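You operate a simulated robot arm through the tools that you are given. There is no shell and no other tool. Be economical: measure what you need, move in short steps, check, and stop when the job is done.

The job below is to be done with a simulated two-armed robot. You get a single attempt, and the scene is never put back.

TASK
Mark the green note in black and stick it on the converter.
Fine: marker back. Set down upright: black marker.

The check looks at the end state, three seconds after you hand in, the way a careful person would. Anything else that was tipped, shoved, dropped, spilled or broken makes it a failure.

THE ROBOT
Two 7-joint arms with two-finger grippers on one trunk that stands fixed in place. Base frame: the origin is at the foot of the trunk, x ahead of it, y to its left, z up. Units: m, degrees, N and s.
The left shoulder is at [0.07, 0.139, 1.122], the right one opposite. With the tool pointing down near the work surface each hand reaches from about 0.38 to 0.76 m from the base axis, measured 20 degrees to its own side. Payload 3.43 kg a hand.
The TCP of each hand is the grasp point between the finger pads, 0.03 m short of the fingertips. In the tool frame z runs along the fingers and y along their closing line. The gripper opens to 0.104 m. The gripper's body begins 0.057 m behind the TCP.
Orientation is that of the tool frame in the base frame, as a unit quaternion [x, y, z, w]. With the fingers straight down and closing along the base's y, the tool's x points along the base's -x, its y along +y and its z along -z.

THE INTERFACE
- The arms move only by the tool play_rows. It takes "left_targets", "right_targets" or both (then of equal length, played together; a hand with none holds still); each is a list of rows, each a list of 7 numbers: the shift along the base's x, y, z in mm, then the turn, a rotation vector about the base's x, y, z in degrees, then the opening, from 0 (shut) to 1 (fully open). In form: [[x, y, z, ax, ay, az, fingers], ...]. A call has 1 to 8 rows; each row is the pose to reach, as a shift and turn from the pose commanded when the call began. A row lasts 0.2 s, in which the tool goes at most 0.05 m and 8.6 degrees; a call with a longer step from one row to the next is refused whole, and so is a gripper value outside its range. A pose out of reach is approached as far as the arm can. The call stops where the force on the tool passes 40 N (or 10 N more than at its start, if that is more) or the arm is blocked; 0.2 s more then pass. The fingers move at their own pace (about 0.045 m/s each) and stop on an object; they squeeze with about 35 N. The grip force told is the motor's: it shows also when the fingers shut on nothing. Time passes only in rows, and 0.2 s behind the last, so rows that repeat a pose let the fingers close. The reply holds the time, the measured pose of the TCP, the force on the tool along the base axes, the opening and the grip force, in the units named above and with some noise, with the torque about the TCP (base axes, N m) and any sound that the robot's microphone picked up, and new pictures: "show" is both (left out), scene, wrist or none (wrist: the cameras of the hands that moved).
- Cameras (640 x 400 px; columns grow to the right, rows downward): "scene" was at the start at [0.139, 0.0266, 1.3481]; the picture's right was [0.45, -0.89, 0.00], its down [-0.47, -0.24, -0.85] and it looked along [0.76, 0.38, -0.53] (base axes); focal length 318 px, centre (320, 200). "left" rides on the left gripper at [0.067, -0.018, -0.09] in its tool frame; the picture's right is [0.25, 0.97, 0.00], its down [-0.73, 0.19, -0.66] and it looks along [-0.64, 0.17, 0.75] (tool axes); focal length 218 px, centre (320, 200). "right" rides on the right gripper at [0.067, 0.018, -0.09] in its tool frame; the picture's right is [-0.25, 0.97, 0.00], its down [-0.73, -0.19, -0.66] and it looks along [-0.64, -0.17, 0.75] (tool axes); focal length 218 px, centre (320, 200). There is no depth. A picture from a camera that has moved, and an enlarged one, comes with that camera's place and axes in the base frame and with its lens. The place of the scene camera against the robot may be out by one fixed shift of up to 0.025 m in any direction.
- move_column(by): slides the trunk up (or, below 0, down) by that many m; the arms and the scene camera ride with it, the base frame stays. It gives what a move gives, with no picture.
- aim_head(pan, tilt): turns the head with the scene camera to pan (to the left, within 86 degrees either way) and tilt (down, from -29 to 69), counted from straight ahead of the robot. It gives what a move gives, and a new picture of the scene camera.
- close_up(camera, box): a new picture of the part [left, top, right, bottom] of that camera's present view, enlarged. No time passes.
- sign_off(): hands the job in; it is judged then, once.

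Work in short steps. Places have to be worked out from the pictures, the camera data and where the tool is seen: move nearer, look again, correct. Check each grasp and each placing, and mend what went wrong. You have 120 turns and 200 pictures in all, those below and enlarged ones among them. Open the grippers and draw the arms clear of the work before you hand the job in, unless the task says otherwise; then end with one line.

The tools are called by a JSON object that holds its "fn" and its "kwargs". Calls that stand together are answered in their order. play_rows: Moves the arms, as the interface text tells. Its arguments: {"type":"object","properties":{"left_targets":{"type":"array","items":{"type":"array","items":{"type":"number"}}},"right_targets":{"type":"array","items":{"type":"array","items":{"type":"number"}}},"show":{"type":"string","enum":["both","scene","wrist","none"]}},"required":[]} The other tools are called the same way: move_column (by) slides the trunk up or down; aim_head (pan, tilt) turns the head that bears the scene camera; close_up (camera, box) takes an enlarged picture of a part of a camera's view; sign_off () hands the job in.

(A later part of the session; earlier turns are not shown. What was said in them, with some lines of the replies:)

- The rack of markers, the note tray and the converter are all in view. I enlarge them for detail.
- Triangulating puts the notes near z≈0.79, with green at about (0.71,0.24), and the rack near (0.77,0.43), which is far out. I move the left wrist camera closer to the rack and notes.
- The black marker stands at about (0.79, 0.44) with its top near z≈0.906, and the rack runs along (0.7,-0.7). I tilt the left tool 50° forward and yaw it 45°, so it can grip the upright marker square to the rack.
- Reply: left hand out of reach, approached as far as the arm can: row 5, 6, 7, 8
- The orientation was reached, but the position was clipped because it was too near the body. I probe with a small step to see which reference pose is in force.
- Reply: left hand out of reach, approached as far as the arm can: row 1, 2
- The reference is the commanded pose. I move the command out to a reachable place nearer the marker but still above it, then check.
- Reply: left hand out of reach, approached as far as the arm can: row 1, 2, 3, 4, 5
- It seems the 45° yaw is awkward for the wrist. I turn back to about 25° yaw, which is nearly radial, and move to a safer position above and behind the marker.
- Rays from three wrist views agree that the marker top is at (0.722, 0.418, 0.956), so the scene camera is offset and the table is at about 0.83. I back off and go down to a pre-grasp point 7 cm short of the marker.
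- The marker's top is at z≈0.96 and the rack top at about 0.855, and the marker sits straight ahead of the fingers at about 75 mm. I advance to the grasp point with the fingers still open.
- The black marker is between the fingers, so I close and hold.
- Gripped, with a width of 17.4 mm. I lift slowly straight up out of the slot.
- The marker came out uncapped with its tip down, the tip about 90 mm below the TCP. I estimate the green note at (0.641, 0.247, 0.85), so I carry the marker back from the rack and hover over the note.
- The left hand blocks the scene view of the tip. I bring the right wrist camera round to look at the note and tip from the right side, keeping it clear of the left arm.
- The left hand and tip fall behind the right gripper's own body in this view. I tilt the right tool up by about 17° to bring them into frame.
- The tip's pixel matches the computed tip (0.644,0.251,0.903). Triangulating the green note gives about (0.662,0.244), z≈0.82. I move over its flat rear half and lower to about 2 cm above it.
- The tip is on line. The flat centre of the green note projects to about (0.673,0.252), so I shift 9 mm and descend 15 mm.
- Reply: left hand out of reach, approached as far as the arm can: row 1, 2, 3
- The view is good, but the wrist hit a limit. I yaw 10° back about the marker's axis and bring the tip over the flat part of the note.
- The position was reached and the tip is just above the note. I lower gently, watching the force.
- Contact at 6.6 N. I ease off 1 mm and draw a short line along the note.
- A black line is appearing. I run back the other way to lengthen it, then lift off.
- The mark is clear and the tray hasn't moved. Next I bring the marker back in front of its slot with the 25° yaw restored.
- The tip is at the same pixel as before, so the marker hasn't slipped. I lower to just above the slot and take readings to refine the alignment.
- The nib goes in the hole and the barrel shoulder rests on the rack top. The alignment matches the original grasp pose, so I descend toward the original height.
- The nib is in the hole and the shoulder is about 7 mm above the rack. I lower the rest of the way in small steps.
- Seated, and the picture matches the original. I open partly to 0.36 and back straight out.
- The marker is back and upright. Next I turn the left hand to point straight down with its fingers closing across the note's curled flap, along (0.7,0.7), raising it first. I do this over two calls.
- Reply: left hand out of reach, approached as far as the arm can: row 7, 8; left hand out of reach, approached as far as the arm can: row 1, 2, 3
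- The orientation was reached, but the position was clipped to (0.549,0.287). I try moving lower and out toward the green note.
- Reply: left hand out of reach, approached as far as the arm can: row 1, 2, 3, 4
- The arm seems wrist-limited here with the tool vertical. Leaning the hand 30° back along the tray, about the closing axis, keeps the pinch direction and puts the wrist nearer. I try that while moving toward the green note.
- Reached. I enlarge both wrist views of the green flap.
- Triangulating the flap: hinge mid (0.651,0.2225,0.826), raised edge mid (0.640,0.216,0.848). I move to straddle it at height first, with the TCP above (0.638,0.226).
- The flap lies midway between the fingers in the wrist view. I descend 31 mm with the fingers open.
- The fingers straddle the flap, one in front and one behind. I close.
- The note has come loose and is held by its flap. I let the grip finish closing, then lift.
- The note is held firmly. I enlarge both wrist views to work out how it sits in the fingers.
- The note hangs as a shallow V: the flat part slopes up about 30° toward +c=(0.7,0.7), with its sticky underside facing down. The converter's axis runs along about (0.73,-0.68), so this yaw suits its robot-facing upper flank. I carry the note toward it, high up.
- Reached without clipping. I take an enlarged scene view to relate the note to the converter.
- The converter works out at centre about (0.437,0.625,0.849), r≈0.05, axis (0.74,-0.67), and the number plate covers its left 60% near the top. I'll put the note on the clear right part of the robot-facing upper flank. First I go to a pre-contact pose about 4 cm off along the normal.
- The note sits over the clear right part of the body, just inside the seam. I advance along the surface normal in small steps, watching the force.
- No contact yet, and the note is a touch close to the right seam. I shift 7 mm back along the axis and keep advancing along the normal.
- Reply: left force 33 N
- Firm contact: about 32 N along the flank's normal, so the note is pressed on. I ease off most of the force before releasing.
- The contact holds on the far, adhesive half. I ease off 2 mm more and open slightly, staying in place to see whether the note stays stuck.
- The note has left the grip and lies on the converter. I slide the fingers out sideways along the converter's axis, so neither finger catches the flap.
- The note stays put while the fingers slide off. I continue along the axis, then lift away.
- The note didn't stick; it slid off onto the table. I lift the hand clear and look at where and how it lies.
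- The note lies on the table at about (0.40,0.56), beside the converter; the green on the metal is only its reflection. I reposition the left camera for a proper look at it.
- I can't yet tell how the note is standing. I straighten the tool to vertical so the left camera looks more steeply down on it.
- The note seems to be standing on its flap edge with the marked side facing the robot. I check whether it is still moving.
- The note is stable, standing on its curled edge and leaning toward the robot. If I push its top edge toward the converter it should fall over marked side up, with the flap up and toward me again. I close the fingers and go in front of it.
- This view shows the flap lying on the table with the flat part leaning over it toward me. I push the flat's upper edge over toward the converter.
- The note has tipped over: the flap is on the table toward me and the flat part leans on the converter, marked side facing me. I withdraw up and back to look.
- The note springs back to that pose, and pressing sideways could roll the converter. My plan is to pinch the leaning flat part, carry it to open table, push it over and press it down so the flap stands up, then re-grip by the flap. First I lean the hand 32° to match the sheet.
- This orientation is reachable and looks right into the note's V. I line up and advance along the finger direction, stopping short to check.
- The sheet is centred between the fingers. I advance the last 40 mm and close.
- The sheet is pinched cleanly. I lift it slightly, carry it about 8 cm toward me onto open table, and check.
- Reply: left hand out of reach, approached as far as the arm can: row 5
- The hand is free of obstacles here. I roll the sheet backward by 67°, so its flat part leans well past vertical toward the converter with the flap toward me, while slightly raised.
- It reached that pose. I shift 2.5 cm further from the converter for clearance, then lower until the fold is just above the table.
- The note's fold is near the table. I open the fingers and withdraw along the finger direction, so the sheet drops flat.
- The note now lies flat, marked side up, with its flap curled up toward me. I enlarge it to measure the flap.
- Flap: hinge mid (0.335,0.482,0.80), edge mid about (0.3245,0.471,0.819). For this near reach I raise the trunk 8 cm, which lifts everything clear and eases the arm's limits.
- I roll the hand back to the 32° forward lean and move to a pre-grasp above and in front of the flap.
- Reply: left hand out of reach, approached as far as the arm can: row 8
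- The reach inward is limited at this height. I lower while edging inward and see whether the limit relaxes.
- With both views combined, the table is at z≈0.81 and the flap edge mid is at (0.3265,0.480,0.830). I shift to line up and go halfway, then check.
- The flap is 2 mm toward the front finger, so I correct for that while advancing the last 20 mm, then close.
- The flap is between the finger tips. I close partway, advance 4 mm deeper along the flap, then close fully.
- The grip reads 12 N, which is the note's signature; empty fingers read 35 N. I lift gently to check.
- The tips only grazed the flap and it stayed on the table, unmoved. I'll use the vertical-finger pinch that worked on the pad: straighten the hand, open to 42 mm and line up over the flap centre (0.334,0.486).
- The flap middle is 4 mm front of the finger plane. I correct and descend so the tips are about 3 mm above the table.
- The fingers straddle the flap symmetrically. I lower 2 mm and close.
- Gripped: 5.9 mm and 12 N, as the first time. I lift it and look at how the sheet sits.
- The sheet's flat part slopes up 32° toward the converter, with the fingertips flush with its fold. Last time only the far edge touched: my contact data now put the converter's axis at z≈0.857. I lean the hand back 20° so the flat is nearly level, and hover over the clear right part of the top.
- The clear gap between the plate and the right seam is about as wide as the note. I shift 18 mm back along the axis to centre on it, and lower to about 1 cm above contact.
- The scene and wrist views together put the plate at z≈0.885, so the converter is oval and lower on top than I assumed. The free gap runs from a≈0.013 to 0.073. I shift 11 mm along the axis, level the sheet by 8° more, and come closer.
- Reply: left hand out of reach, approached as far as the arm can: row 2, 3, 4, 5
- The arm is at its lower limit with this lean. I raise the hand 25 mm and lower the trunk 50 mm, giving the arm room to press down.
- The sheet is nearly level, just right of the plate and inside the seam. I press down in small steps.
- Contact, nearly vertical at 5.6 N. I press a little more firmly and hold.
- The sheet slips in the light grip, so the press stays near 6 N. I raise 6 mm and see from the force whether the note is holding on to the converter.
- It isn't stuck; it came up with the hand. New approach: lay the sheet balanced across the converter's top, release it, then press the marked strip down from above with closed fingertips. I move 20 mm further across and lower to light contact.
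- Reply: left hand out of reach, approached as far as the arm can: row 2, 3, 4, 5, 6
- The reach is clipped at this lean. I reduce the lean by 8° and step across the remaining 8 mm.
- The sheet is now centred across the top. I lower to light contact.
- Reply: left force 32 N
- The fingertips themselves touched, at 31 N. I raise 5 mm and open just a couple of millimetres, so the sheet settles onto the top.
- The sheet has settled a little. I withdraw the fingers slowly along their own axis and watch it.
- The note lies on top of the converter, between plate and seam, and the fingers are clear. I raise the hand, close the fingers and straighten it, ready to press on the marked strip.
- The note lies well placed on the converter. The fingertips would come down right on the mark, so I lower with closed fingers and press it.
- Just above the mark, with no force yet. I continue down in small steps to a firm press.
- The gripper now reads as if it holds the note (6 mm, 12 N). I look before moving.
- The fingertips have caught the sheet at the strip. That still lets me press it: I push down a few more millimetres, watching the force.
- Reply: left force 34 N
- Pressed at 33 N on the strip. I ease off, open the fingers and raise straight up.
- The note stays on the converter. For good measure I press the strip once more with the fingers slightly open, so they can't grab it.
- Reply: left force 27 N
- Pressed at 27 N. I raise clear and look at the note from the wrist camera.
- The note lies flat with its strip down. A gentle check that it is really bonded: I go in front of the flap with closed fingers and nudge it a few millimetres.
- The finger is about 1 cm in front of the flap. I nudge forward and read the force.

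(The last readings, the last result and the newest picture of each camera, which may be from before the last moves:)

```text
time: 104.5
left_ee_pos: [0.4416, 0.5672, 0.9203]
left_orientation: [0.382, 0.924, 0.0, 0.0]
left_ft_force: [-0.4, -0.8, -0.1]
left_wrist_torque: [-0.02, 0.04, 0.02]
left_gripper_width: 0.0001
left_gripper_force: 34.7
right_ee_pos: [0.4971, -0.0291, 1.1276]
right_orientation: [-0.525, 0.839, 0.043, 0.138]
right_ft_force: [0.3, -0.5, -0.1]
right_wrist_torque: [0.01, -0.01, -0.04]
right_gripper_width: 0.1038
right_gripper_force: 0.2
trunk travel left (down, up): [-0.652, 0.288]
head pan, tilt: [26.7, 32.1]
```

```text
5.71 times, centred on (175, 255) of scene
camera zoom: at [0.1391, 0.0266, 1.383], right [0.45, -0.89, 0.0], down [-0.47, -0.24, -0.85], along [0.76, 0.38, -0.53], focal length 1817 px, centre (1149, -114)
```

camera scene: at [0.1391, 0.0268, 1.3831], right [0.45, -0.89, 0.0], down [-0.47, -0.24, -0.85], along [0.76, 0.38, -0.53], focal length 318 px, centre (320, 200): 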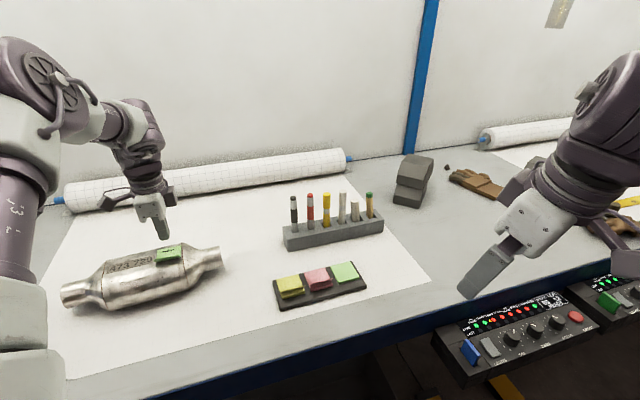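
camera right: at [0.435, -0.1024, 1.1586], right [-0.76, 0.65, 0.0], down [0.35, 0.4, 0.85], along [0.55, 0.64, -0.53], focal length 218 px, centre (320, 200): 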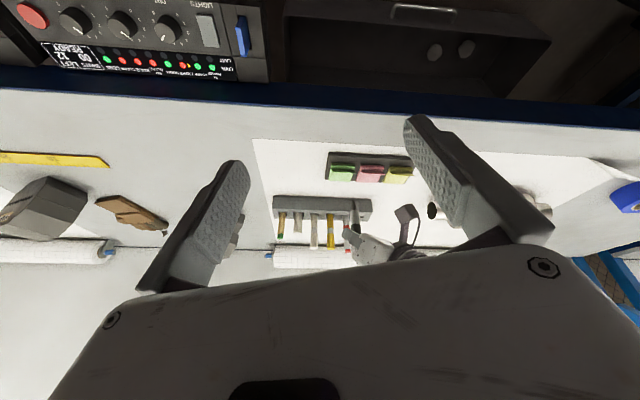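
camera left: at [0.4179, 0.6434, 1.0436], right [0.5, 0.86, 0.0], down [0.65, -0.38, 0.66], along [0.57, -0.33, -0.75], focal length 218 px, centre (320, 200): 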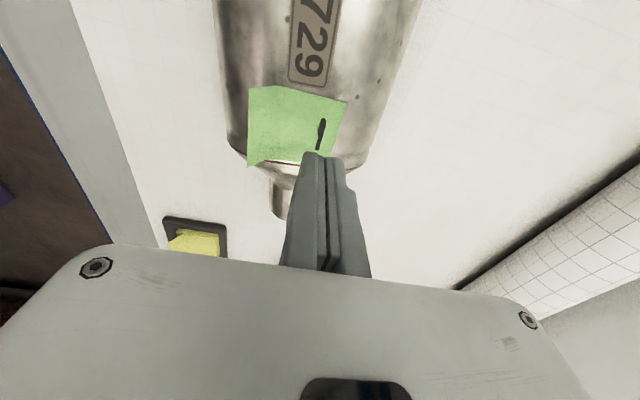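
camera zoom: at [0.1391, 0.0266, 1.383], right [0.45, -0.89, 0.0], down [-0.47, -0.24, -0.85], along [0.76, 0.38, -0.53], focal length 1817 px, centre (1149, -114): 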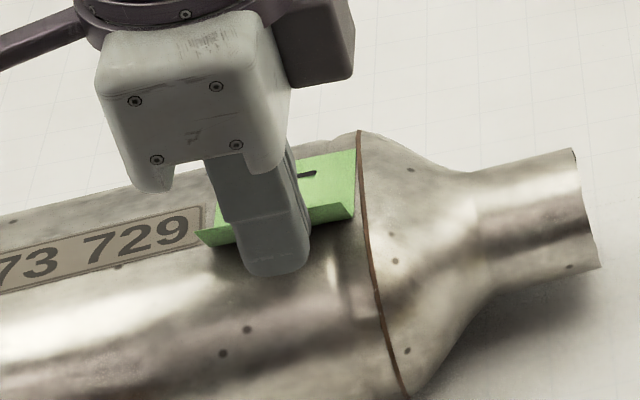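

{"fn": "play_rows", "kwargs": {"left_targets": [[2, 2, 0, 0, 0, 0, 0], [4, 4, 0, 0, 0, 0, 0], [6, 6, 0, 0, 0, 0, 0]], "show": "none"}}

{"fn": "close_up", "kwargs": {"camera": "scene", "box": [130, 220, 220, 290]}}

```text
time: 105.2
left_ee_pos: [0.4469, 0.573, 0.9212]
left_orientation: [0.382, 0.924, 0.0, 0.0]
left_ft_force: [0.0, 1.3, -0.6]
left_wrist_torque: [0.0, 0.03, 0.01]
left_gripper_width: 0.0
left_gripper_force: 34.1
right_ee_pos: [0.4964, -0.0304, 1.1281]
right_orientation: [-0.525, 0.839, 0.042, 0.138]
right_ft_force: [-0.5, 0.5, 0.0]
right_wrist_torque: [0.05, -0.02, -0.04]
right_gripper_width: 0.1041
right_gripper_force: 0.2
trunk travel left (down, up): [-0.652, 0.288]
head pan, tilt: [26.7, 32.1]
```

```text
5.71 times, centred on (175, 255) of scene
camera zoom: at [0.1391, 0.0265, 1.3831], right [0.45, -0.89, 0.0], down [-0.47, -0.24, -0.85], along [0.76, 0.38, -0.53], focal length 1817 px, centre (1149, -114)
```

zoom: 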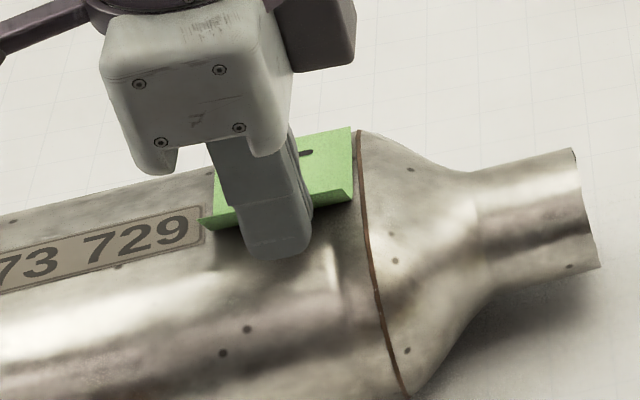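

The nudge slid the note, so it isn't bonded at the mark end. Since it clung to the table along its fold earlier, the sticky strip is probably on the back near the fold. I move into the V and press the sheet down just behind the fold.

{"fn": "play_rows", "kwargs": {"left_targets": [[-4, -4, 5, 0, 0, 0, 0], [-4, -4, 32, 0, 0, 0, 0.15], [10, 10, 34, 0, 0, 0, 0.15], [23, 24, 30, 0, 0, 0, 0.15], [23, 24, 10, 0, 0, 0, 0.15], [23, 24, -1, 0, 0, 0, 0.15], [23, 24, -5, 0, 0, 0, 0.15], [23, 24, -8, 0, 0, 0, 0.15]], "show": "none"}}

{"fn": "close_up", "kwargs": {"camera": "left", "box": [220, 60, 420, 220]}}

```text
time: 107.0
left_ee_pos: [0.4693, 0.5954, 0.9166]
left_orientation: [0.382, 0.924, 0.003, 0.001]
left_ft_force: [-3.2, 2.7, 25.5]
left_wrist_torque: [-0.07, 0.27, 0.0]
left_gripper_width: 0.0106
left_gripper_force: 0.0
right_ee_pos: [0.4922, -0.0327, 1.1307]
right_orientation: [-0.525, 0.839, 0.043, 0.139]
right_ft_force: [0.6, 0.4, 0.8]
right_wrist_torque: [0.03, 0.01, 0.03]
right_gripper_width: 0.1041
right_gripper_force: 0.2
trunk travel left (down, up): [-0.652, 0.288]
head pan, tilt: [26.7, 32.1]
```

```text
2.50 times, centred on (320, 140) of left
camera zoom: at [0.4079, 0.6307, 1.0063], right [0.5, 0.86, 0.01], down [0.65, -0.38, 0.66], along [0.57, -0.33, -0.75], focal length 546 px, centre (320, 350)
```

zoom: 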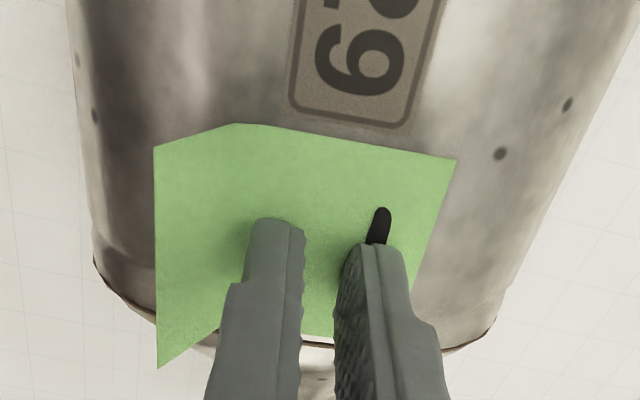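

The sheet's position relative to the plate suggests it sprang back after my nudge, so it may be bonded after all, with some give. I raise clear and compare with the picture taken before the nudge.

{"fn": "play_rows", "kwargs": {"left_targets": [[0, 0, 6, 0, 0, 0, 0.15], [0, 0, 22, 0, 0, 0, 0.15], [0, 0, 45, 0, 0, 0, 0.2], [5, 5, 75, 0, 0, 0, 0.2]], "show": "none"}}

{"fn": "close_up", "kwargs": {"camera": "scene", "box": [130, 220, 220, 290]}}

```text
time: 108.0
left_ee_pos: [0.4753, 0.6015, 0.9877]
left_orientation: [0.383, 0.924, 0.001, -0.002]
left_ft_force: [-0.1, 0.7, -0.9]
left_wrist_torque: [0.0, 0.0, 0.0]
left_gripper_width: 0.0208
left_gripper_force: 0.1
right_ee_pos: [0.4961, -0.0312, 1.1273]
right_orientation: [-0.524, 0.839, 0.043, 0.137]
right_ft_force: [0.4, -0.1, -0.5]
right_wrist_torque: [0.04, 0.0, -0.01]
right_gripper_width: 0.1043
right_gripper_force: 0.0
trunk travel left (down, up): [-0.652, 0.288]
head pan, tilt: [26.7, 32.1]
```

```text
5.71 times, centred on (175, 255) of scene
camera zoom: at [0.1396, 0.0261, 1.3829], right [0.45, -0.89, 0.0], down [-0.48, -0.24, -0.85], along [0.76, 0.38, -0.53], focal length 1817 px, centre (1149, -114)
```

zoom: 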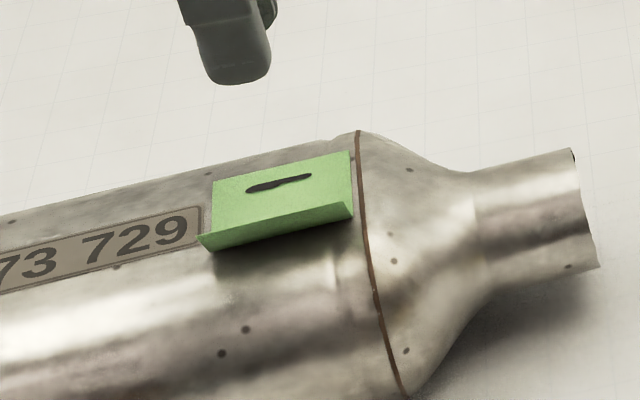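

The note is back where it was before the nudge. For a clear check I push the upright flap's left end along the axis by a few millimetres and read the force.

{"fn": "play_rows", "kwargs": {"left_targets": [[-22, 3, 0, 0, 0, 0, 0], [-45, 7, 0, 0, 0, 0, 0], [-66, 11, 0, 0, 0, 0, 0], [-66, 11, -35, 0, 0, 0, 0], [-66, 11, -64, 0, 0, 0, 0], [-62, 7, -64, 0, 0, 0, 0], [-57, 3, -64, 0, 0, 0, 0]], "show": "none"}}

{"fn": "close_up", "kwargs": {"camera": "scene", "box": [130, 220, 220, 290]}}

```text
time: 109.7
left_ee_pos: [0.4185, 0.6051, 0.9233]
left_orientation: [0.382, 0.924, 0.0, 0.0]
left_ft_force: [-0.9, -0.5, -0.3]
left_wrist_torque: [0.0, 0.04, 0.02]
left_gripper_width: 0.0001
left_gripper_force: 34.6
right_ee_pos: [0.4961, -0.0307, 1.1268]
right_orientation: [-0.525, 0.839, 0.043, 0.138]
right_ft_force: [-0.4, -0.1, -0.8]
right_wrist_torque: [0.0, -0.01, -0.01]
right_gripper_width: 0.1042
right_gripper_force: 0.1
trunk travel left (down, up): [-0.652, 0.288]
head pan, tilt: [26.7, 32.1]
```

```text
5.71 times, centred on (175, 255) of scene
camera zoom: at [0.1398, 0.0267, 1.383], right [0.45, -0.89, 0.0], down [-0.48, -0.24, -0.85], along [0.76, 0.38, -0.53], focal length 1817 px, centre (1149, -114)
```

zoom: 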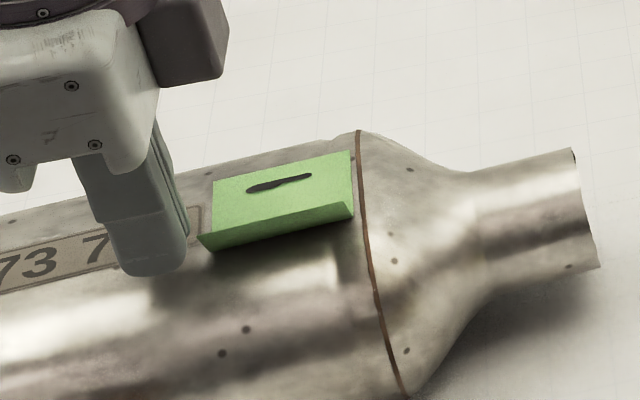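

The gap is about 6 mm. I push along the axis and read the force, in a single short step with no picture yet.

{"fn": "play_rows", "kwargs": {"left_targets": [[3, -2, 0, 0, 0, 0, 0], [6, -5, 0, 0, 0, 0, 0], [9, -7, 0, 0, 0, 0, 0], [11, -9, 0, 0, 0, 0, 0]], "show": "none"}}

{"fn": "close_up", "kwargs": {"camera": "scene", "box": [130, 220, 220, 290]}}

```text
time: 110.7
left_ee_pos: [0.4286, 0.5969, 0.9233]
left_orientation: [0.382, 0.924, 0.0, -0.001]
left_ft_force: [-0.2, -0.2, -0.7]
left_wrist_torque: [0.0, 0.03, 0.02]
left_gripper_width: 0.0
left_gripper_force: 12.3
right_ee_pos: [0.4957, -0.0296, 1.127]
right_orientation: [-0.524, 0.839, 0.043, 0.137]
right_ft_force: [0.1, 0.4, 0.7]
right_wrist_torque: [-0.01, -0.02, -0.02]
right_gripper_width: 0.1038
right_gripper_force: 0.0
trunk travel left (down, up): [-0.652, 0.288]
head pan, tilt: [26.7, 32.1]
```

```text
5.71 times, centred on (175, 255) of scene
camera zoom: at [0.1392, 0.0264, 1.383], right [0.45, -0.89, 0.0], down [-0.47, -0.24, -0.85], along [0.76, 0.38, -0.53], focal length 1817 px, centre (1149, -114)
```

zoom: 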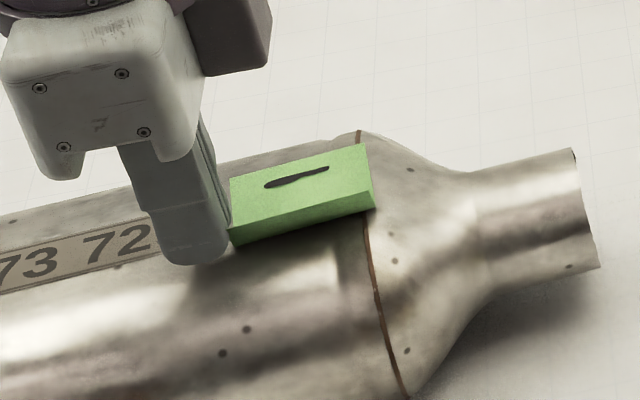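

The note moved with the finger at no force. I back off to see whether it springs back.

{"fn": "play_rows", "kwargs": {"left_targets": [[-5, 4, 0, 0, 0, 0, 0], [-10, 9, 3, 0, 0, 0, 0], [-18, 16, 30, 0, 0, 0, 0.2], [-18, 16, 60, 0, 0, 0, 0.2]], "show": "none"}}

{"fn": "close_up", "kwargs": {"camera": "scene", "box": [130, 220, 220, 290]}}

```text
time: 111.7
left_ee_pos: [0.4092, 0.611, 0.9836]
left_orientation: [0.382, 0.924, 0.0, 0.0]
left_ft_force: [-0.2, -0.3, 0.1]
left_wrist_torque: [0.02, -0.02, 0.02]
left_gripper_width: 0.0208
left_gripper_force: 0.1
right_ee_pos: [0.495, -0.0319, 1.1279]
right_orientation: [-0.524, 0.839, 0.043, 0.139]
right_ft_force: [0.1, 0.0, 0.2]
right_wrist_torque: [0.04, 0.02, 0.0]
right_gripper_width: 0.104
right_gripper_force: 0.0
trunk travel left (down, up): [-0.652, 0.288]
head pan, tilt: [26.7, 32.1]
```

```text
5.71 times, centred on (175, 255) of scene
camera zoom: at [0.1388, 0.0253, 1.3831], right [0.45, -0.89, 0.0], down [-0.47, -0.24, -0.85], along [0.76, 0.38, -0.53], focal length 1817 px, centre (1149, -114)
```

zoom: 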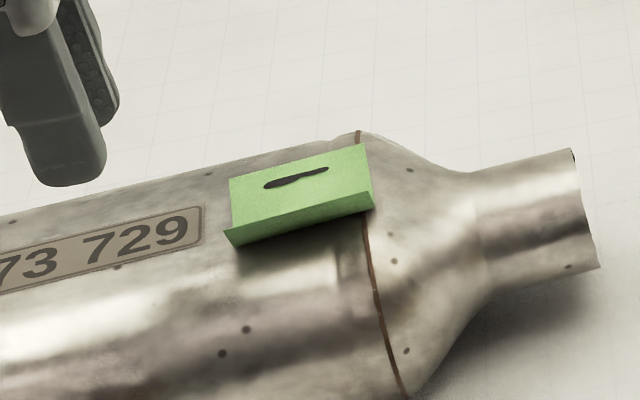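

It stays where pushed, so it is not bonded; my presses never made the strip itself touch the curved top, because the two tips straddled it. I first slide the note back 8 mm from the right, clear of the seam, by its flap end.

{"fn": "play_rows", "kwargs": {"left_targets": [[30, -27, 0, 0, 0, 0, 0], [58, -52, 0, 0, 0, 0, 0], [85, -75, 0, 0, 0, 0, 0], [85, -75, -35, 0, 0, 0, 0], [85, -75, -60, 0, 0, 0, 0], [77, -68, -60, 0, 0, 0, 0], [70, -62, -60, 0, 0, 0, 0], [74, -66, -30, 0, 0, 0, 0]], "show": "none"}}

{"fn": "close_up", "kwargs": {"camera": "scene", "box": [130, 220, 220, 290]}}

```text
time: 113.5
left_ee_pos: [0.4864, 0.5437, 0.9561]
left_orientation: [0.383, 0.924, 0.001, 0.0]
left_ft_force: [-0.8, -0.3, 0.4]
left_wrist_torque: [0.01, -0.02, -0.02]
left_gripper_width: 0.0
left_gripper_force: 34.9
right_ee_pos: [0.4963, -0.0318, 1.1289]
right_orientation: [-0.524, 0.839, 0.044, 0.138]
right_ft_force: [0.4, -1.7, -0.5]
right_wrist_torque: [0.03, -0.01, 0.02]
right_gripper_width: 0.104
right_gripper_force: 0.0
trunk travel left (down, up): [-0.652, 0.288]
head pan, tilt: [26.7, 32.1]
```

```text
5.71 times, centred on (175, 255) of scene
camera zoom: at [0.1389, 0.0246, 1.3831], right [0.45, -0.89, 0.0], down [-0.47, -0.24, -0.85], along [0.76, 0.38, -0.53], focal length 1817 px, centre (1149, -114)
```

zoom: 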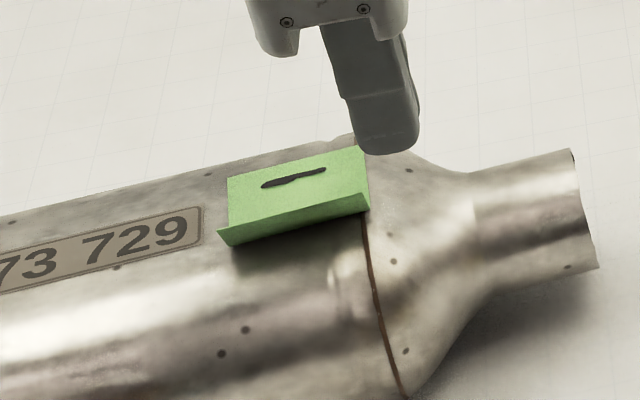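

Good, the note is between plate and seam. Now I press only the strip near the far edge: the gripper wide open (60 mm), straddling the note, with just the rear fingertip coming down on the strip.

{"fn": "play_rows", "kwargs": {"left_targets": [[0, 0, 25, 0, 0, 0, 0.3], [-14, 20, 30, 0, 0, 0, 0.577], [-28, 39, 30, 0, 0, 0, 0.577], [-28, 39, 5, 0, 0, 0, 0.577], [-28, 39, -25, 0, 0, 0, 0.577], [-28, 39, -35, 0, 0, 0, 0.577], [-28, 39, -39, 0, 0, 0, 0.577], [-28, 39, -42, 0, 0, 0, 0.577]], "show": "none"}}

{"fn": "close_up", "kwargs": {"camera": "left", "box": [220, 50, 440, 220]}}

```text
time: 115.0
left_ee_pos: [0.4592, 0.5864, 0.9246]
left_orientation: [0.38, 0.925, 0.011, 0.005]
left_ft_force: [-7.0, 0.2, 27.4]
left_wrist_torque: [0.64, -0.19, 0.07]
left_gripper_width: 0.051
left_gripper_force: 0.0
right_ee_pos: [0.4936, -0.0308, 1.1294]
right_orientation: [-0.525, 0.839, 0.043, 0.14]
right_ft_force: [0.1, 1.1, 0.8]
right_wrist_torque: [-0.03, 0.0, 0.02]
right_gripper_width: 0.1039
right_gripper_force: 0.0
trunk travel left (down, up): [-0.652, 0.288]
head pan, tilt: [26.7, 32.1]
stopped in row 7 (left hand): the force on the tool passed its limit at 45 N (the readings are from after the stop); the commanded pose is now the measured one
```

```text
2.35 times, centred on (330, 135) of left
camera zoom: at [0.3979, 0.6202, 1.0126], right [0.5, 0.87, 0.02], down [0.64, -0.39, 0.66], along [0.58, -0.32, -0.75], focal length 514 px, centre (296, 353)
```

zoom: 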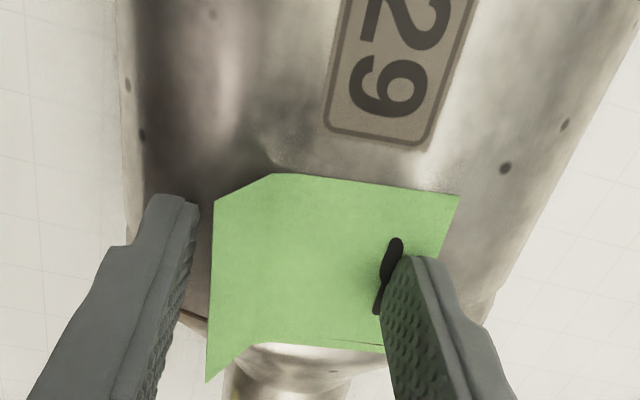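

The rear fingertip pressed exactly on the strip between the mark and the far edge (45 N peak). I lift and repeat the nudge test from the right end of the flap.

{"fn": "play_rows", "kwargs": {"left_targets": [[0, 0, 30, 0, 0, 0, 0.577], [15, -22, 55, 0, 0, 0, 0.3], [35, -50, 50, 0, 0, 0, 0], [35, -50, 10, 0, 0, 0, 0], [35, -50, -2, 0, 0, 0, 0], [27, -42, -2, 0, 0, 0, 0], [20, -36, -2, 0, 0, 0, 0], [15, -32, -2, 0, 0, 0, 0]], "show": "none"}}

{"fn": "close_up", "kwargs": {"camera": "scene", "box": [130, 220, 220, 290]}}

```text
time: 116.8
left_ee_pos: [0.4764, 0.5548, 0.9168]
left_orientation: [0.382, 0.924, 0.007, 0.004]
left_ft_force: [0.1, -0.2, -0.3]
left_wrist_torque: [0.0, -0.03, -0.03]
left_gripper_width: 0.0
left_gripper_force: 11.5
right_ee_pos: [0.4954, -0.0306, 1.1278]
right_orientation: [-0.525, 0.839, 0.043, 0.137]
right_ft_force: [0.3, -0.9, -0.1]
right_wrist_torque: [0.0, 0.0, -0.01]
right_gripper_width: 0.1038
right_gripper_force: 0.0
trunk travel left (down, up): [-0.652, 0.288]
head pan, tilt: [26.7, 32.1]
```

```text
5.71 times, centred on (175, 255) of scene
camera zoom: at [0.1389, 0.0264, 1.3831], right [0.45, -0.89, 0.0], down [-0.47, -0.24, -0.85], along [0.76, 0.38, -0.53], focal length 1817 px, centre (1149, -114)
```

zoom: 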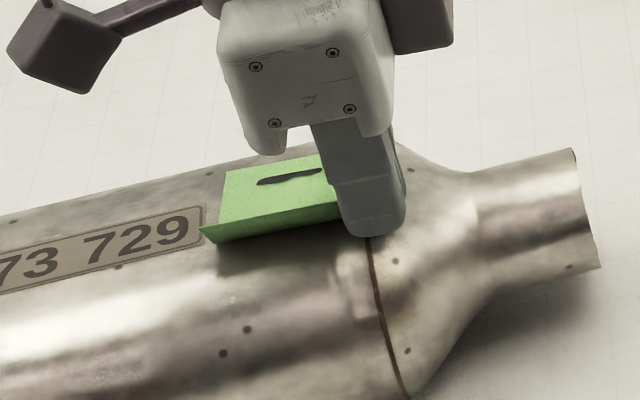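

This time the far, marked end stayed in place while only the flap end swung, so the strip seems to be holding. I back off and see whether the sheet springs back.

{"fn": "play_rows", "kwargs": {"left_targets": [[6, -5, 0, 0, 0, 0, 0], [15, -14, 2, 0, 0, 0, 0], [18, -17, 40, 0, 0, 0, 0.2], [10, -10, 85, 0, 0, 0, 0.3], [-20, -20, 110, 0, 0, 0, 0.4], [-50, -40, 120, 0, 0, 0, 0.4]], "show": "none"}}

{"fn": "close_up", "kwargs": {"camera": "scene", "box": [130, 220, 220, 290]}}

```text
time: 118.2
left_ee_pos: [0.4248, 0.5145, 1.0384]
left_orientation: [0.382, 0.924, 0.008, 0.004]
left_ft_force: [-0.9, 0.3, 0.8]
left_wrist_torque: [0.0, -0.01, -0.02]
left_gripper_width: 0.0415
left_gripper_force: 0.1
right_ee_pos: [0.4937, -0.0312, 1.1282]
right_orientation: [-0.525, 0.839, 0.043, 0.139]
right_ft_force: [-0.5, -0.6, 0.9]
right_wrist_torque: [0.0, -0.03, 0.03]
right_gripper_width: 0.104
right_gripper_force: 0.0
trunk travel left (down, up): [-0.652, 0.288]
head pan, tilt: [26.7, 32.1]
```

```text
5.71 times, centred on (175, 255) of scene
camera zoom: at [0.1367, 0.0261, 1.3833], right [0.45, -0.89, 0.0], down [-0.47, -0.24, -0.85], along [0.76, 0.38, -0.53], focal length 1817 px, centre (1149, -114)
```

zoom: 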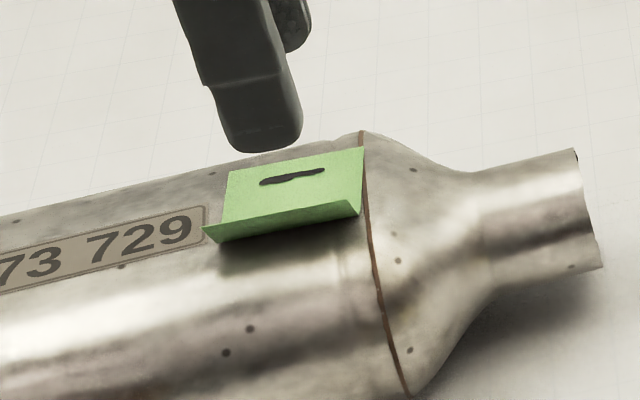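

That is inconclusive: it slid and turned slightly, as a loose sheet would. My presses were all very short, so I'll now press the strip with the single rear fingertip and hold for a few seconds. First I lower onto it.

{"fn": "play_rows", "kwargs": {"left_targets": [[12, 25, -10, 0, 0, 0, 0.577], [24, 50, -25, 0, 0, 0, 0.577], [34, 72, -45, 0, 0, 0, 0.577], [34, 72, -85, 0, 0, 0, 0.577], [34, 72, -103, 0, 0, 0, 0.577], [34, 72, -109, 0, 0, 0, 0.577], [34, 72, -112, 0, 0, 0, 0.577], [34, 72, -114, 0, 0, 0, 0.577]], "show": "none"}}

```text
time: 120.0
left_ee_pos: [0.4609, 0.5864, 0.9255]
left_orientation: [0.382, 0.924, 0.008, 0.006]
left_ft_force: [1.2, 2.6, 12.5]
left_wrist_torque: [0.41, -0.24, 0.02]
left_gripper_width: 0.0596
left_gripper_force: 0.0
right_ee_pos: [0.4947, -0.0304, 1.1286]
right_orientation: [-0.525, 0.839, 0.044, 0.138]
right_ft_force: [-0.3, -0.5, -0.3]
right_wrist_torque: [0.0, 0.0, -0.01]
right_gripper_width: 0.1041
right_gripper_force: 0.2
trunk travel left (down, up): [-0.652, 0.288]
head pan, tilt: [26.7, 32.1]
```

12.5 N on the strip. I hold here, slightly firmer, for nearly two seconds.

{"fn": "play_rows", "kwargs": {"left_targets": [[0, 0, -1, 0, 0, 0, 0.577], [0, 0, -1, 0, 0, 0, 0.577], [0, 0, -1, 0, 0, 0, 0.577], [0, 0, -1, 0, 0, 0, 0.577], [0, 0, -1, 0, 0, 0, 0.577], [0, 0, -1, 0, 0, 0, 0.577], [0, 0, -1, 0, 0, 0, 0.577], [0, 0, -1, 0, 0, 0, 0.577]], "show": "none"}}

```text
time: 121.8
left_ee_pos: [0.4588, 0.5849, 0.9256]
left_orientation: [0.383, 0.924, 0.009, 0.005]
left_ft_force: [0.9, 4.9, 24.6]
left_wrist_torque: [0.75, -0.55, 0.07]
left_gripper_width: 0.0573
left_gripper_force: 0.1
right_ee_pos: [0.4937, -0.0322, 1.1282]
right_orientation: [-0.525, 0.839, 0.043, 0.139]
right_ft_force: [0.4, -1.0, -0.3]
right_wrist_torque: [-0.02, 0.0, -0.04]
right_gripper_width: 0.104
right_gripper_force: 0.1
trunk travel left (down, up): [-0.652, 0.288]
head pan, tilt: [26.7, 32.1]
```

Held at 25 N for 1.8 s. I lift and repeat the left-end nudge, reading the force.

{"fn": "play_rows", "kwargs": {"left_targets": [[0, 0, 30, 0, 0, 0, 0.577], [-20, 10, 60, 0, 0, 0, 0], [-45, 25, 60, 0, 0, 0, 0], [-49.5, 27, 25, 0, 0, 0, 0], [-49.5, 27, -2.5, 0, 0, 0, 0], [-43, 21, -2.5, 0, 0, 0, 0], [-36, 15, -2.5, 0, 0, 0, 0], [-36, 15, -2.5, 0, 0, 0, 0]], "show": "none"}}

{"fn": "close_up", "kwargs": {"camera": "scene", "box": [130, 220, 220, 290]}}

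```text
time: 123.6
left_ee_pos: [0.4243, 0.6029, 0.9198]
left_orientation: [0.382, 0.924, 0.007, 0.004]
left_ft_force: [-0.4, 0.2, 1.2]
left_wrist_torque: [-0.01, 0.02, -0.02]
left_gripper_width: 0.0
left_gripper_force: 11.3
right_ee_pos: [0.4956, -0.0288, 1.1283]
right_orientation: [-0.525, 0.839, 0.044, 0.138]
right_ft_force: [-0.1, -0.1, 0.8]
right_wrist_torque: [0.01, -0.04, 0.02]
right_gripper_width: 0.1041
right_gripper_force: 0.1
trunk travel left (down, up): [-0.652, 0.288]
head pan, tilt: [26.7, 32.1]
```

```text
5.71 times, centred on (175, 255) of scene
camera zoom: at [0.1387, 0.0269, 1.3831], right [0.45, -0.89, 0.0], down [-0.47, -0.24, -0.85], along [0.76, 0.38, -0.53], focal length 1817 px, centre (1149, -114)
```

zoom: 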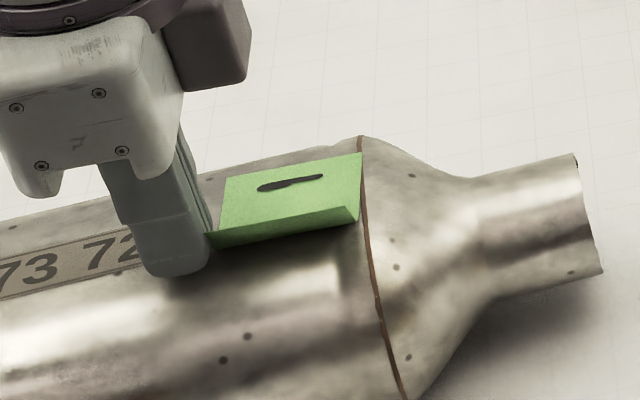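

The far edge hasn't moved relative to the seam, and only the flap end gave a little. I push another 6 mm to be sure, reading the force.

{"fn": "play_rows", "kwargs": {"left_targets": [[2, -2, 0, 0, 0, 0, 0], [4, -3, 0, 0, 0, 0, 0], [5, -4, 0, 0, 0, 0, 0], [5, -4, 0, 0, 0, 0, 0]], "show": "none"}}

{"fn": "close_up", "kwargs": {"camera": "scene", "box": [130, 220, 220, 290]}}

```text
time: 124.6
left_ee_pos: [0.4291, 0.597, 0.9189]
left_orientation: [0.381, 0.924, 0.007, 0.003]
left_ft_force: [-0.2, -0.5, 0.4]
left_wrist_torque: [-0.01, -0.05, 0.01]
left_gripper_width: 0.0001
left_gripper_force: 12.4
right_ee_pos: [0.4947, -0.0307, 1.1281]
right_orientation: [-0.525, 0.839, 0.042, 0.138]
right_ft_force: [0.1, -0.7, -0.4]
right_wrist_torque: [-0.01, -0.01, 0.0]
right_gripper_width: 0.1041
right_gripper_force: 0.0
trunk travel left (down, up): [-0.652, 0.288]
head pan, tilt: [26.7, 32.1]
```

```text
5.71 times, centred on (175, 255) of scene
camera zoom: at [0.1391, 0.0266, 1.383], right [0.45, -0.89, 0.0], down [-0.47, -0.24, -0.85], along [0.76, 0.38, -0.53], focal length 1817 px, centre (1149, -114)
```

zoom: 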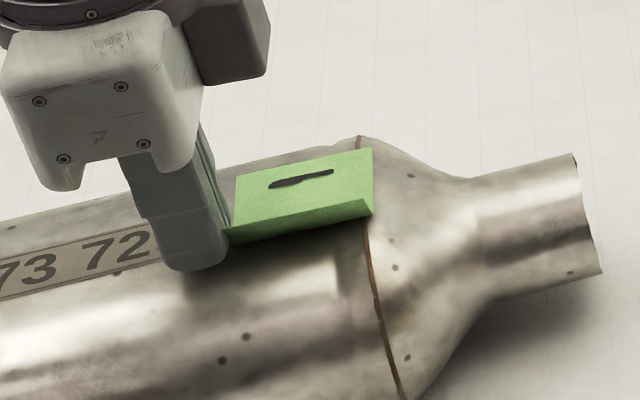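

The whole sheet moves with the finger at no force and follows it on withdrawal too, so the note is tacky all over and clings to whatever it touches; it is adhering lightly to the converter. I withdraw the finger gently along the axis, then up.

{"fn": "play_rows", "kwargs": {"left_targets": [[-2, 2, 0, 0, 0, 0, 0], [-5, 4, 0, 0, 0, 0, 0], [-10, 9, 0, 0, 0, 0, 0], [-16, 14, 5, 0, 0, 0, 0], [-18, 16, 35, 0, 0, 0, 0], [-18, 16, 70, 0, 0, 0, 0.4]], "show": "none"}}

{"fn": "close_up", "kwargs": {"camera": "scene", "box": [60, 190, 400, 330]}}

```text
time: 126.0
left_ee_pos: [0.4111, 0.6131, 0.9911]
left_orientation: [0.382, 0.924, 0.007, 0.004]
left_ft_force: [-0.2, 0.3, -0.8]
left_wrist_torque: [-0.01, 0.03, -0.02]
left_gripper_width: 0.0341
left_gripper_force: 0.1
right_ee_pos: [0.4943, -0.0315, 1.1276]
right_orientation: [-0.525, 0.839, 0.044, 0.138]
right_ft_force: [-0.6, 0.1, -0.2]
right_wrist_torque: [0.0, -0.02, -0.03]
right_gripper_width: 0.104
right_gripper_force: 0.1
trunk travel left (down, up): [-0.652, 0.288]
head pan, tilt: [26.7, 32.1]
```

```text
1.88 times, centred on (230, 260) of scene
camera zoom: at [0.1387, 0.0252, 1.3831], right [0.45, -0.89, 0.0], down [-0.47, -0.24, -0.85], along [0.76, 0.38, -0.53], focal length 599 px, centre (489, 87)
```

zoom: 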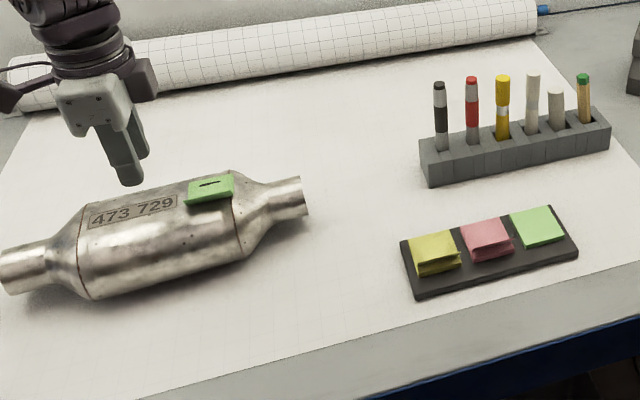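

The marker stands in the rack, and the note lies on the converter beside the number plate. As a last seating, I press its middle with both slightly open fingertips and hold.

{"fn": "play_rows", "kwargs": {"left_targets": [[22, -7, 5, 0, 0, 0, 0.15], [44, -14, 5, 0, 0, 0, 0.15], [64, -20, 0, 0, 0, 0, 0.15], [64, -20, -35, 0, 0, 0, 0.15], [64, -20, -62, 0, 0, 0, 0.15], [64, -20, -70, 0, 0, 0, 0.15], [64, -20, -74, 0, 0, 0, 0.15], [64, -20, -76, 0, 0, 0, 0.15]], "show": "none"}}

{"fn": "play_rows", "kwargs": {"left_targets": [[0, 0, 0, 0, 0, 0, 0.15], [0, 0, 0, 0, 0, 0, 0.15], [0, 0, 0, 0, 0, 0, 0.15], [0, 0, 0, 0, 0, 0, 0.15], [0, 0, 0, 0, 0, 0, 0.15], [0, 0, 0, 0, 0, 0, 0.15], [0, 0, 0, 0, 0, 0, 0.15], [0, 0, 0, 0, 0, 0, 0.15]], "show": "none"}}

```text
time: 127.8
left_ee_pos: [0.4739, 0.5923, 0.9184]
left_orientation: [0.382, 0.924, 0.009, 0.004]
left_ft_force: [-2.2, 0.3, 17.5]
left_wrist_torque: [-0.12, 0.25, -0.03]
left_gripper_width: 0.0129
left_gripper_force: 0.1
right_ee_pos: [0.4932, -0.0323, 1.1291]
right_orientation: [-0.525, 0.839, 0.044, 0.139]
right_ft_force: [-0.2, -0.3, 0.7]
right_wrist_torque: [-0.02, 0.01, 0.01]
right_gripper_width: 0.104
right_gripper_force: 0.1
trunk travel left (down, up): [-0.652, 0.288]
head pan, tilt: [26.7, 32.1]
```

```text
time: 129.6
left_ee_pos: [0.4744, 0.5915, 0.9173]
left_orientation: [0.382, 0.924, 0.008, 0.004]
left_ft_force: [-0.3, 0.3, 23.5]
left_wrist_torque: [-0.15, 0.28, -0.04]
left_gripper_width: 0.0102
left_gripper_force: 0.1
right_ee_pos: [0.4934, -0.0329, 1.1299]
right_orientation: [-0.525, 0.839, 0.043, 0.138]
right_ft_force: [0.4, 0.8, -0.5]
right_wrist_torque: [-0.02, -0.03, -0.01]
right_gripper_width: 0.1041
right_gripper_force: 0.1
trunk travel left (down, up): [-0.652, 0.288]
head pan, tilt: [26.7, 32.1]
```

Held at about 23 N for two seconds. I lift straight up slowly and draw the arm clear.

{"fn": "play_rows", "kwargs": {"left_targets": [[0, 0, 3, 0, 0, 0, 0.15], [0, 0, 8, 0, 0, 0, 0.15], [0, 0, 20, 0, 0, 0, 0.15], [0, 0, 50, 0, 0, 0, 0.15], [-5, 0, 95, 0, 0, 0, 0.4], [-30, -10, 130, 0, 0, 0, 0.7], [-65, -25, 150, 0, 0, 0, 1], [-95, -40, 160, 0, 0, 0, 1]], "show": "none"}}

{"fn": "close_up", "kwargs": {"camera": "scene", "box": [130, 220, 220, 290]}}

```text
time: 131.4
left_ee_pos: [0.3778, 0.5528, 1.075]
left_orientation: [0.382, 0.924, 0.008, 0.004]
left_ft_force: [-0.1, -0.5, -0.2]
left_wrist_torque: [0.03, -0.03, 0.02]
left_gripper_width: 0.1015
left_gripper_force: 0.1
right_ee_pos: [0.4936, -0.0306, 1.1287]
right_orientation: [-0.525, 0.839, 0.042, 0.139]
right_ft_force: [-0.3, -0.6, -0.1]
right_wrist_torque: [-0.01, 0.0, 0.02]
right_gripper_width: 0.1038
right_gripper_force: 0.1
trunk travel left (down, up): [-0.652, 0.288]
head pan, tilt: [26.7, 32.1]
```

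```text
5.71 times, centred on (175, 255) of scene
camera zoom: at [0.1372, 0.0262, 1.3832], right [0.45, -0.89, 0.0], down [-0.47, -0.24, -0.85], along [0.76, 0.38, -0.53], focal length 1817 px, centre (1149, -114)
```

zoom: 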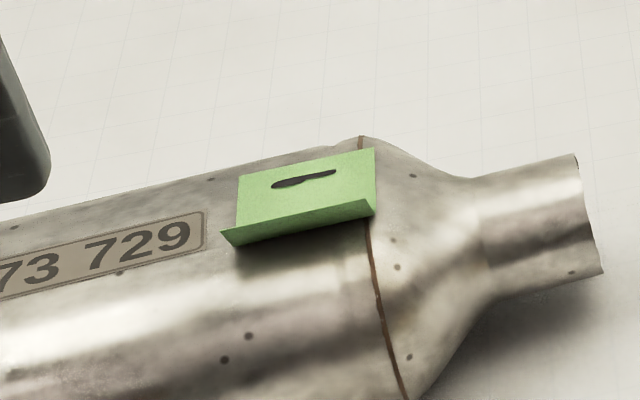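

The note lies on the converter with its mark visible, the marker is back upright in the rack, and both hands are open and clear. I hand the job in.

{"fn": "sign_off", "kwargs": {}}

```text
The job is handed in.
```

The green note is marked in black and lies on top of the converter beside the number plate, but I couldn't confirm it is stuck: in my last nudge test it still slid freely, and I only pressed it once more after that. The black marker is back upright in its slot.
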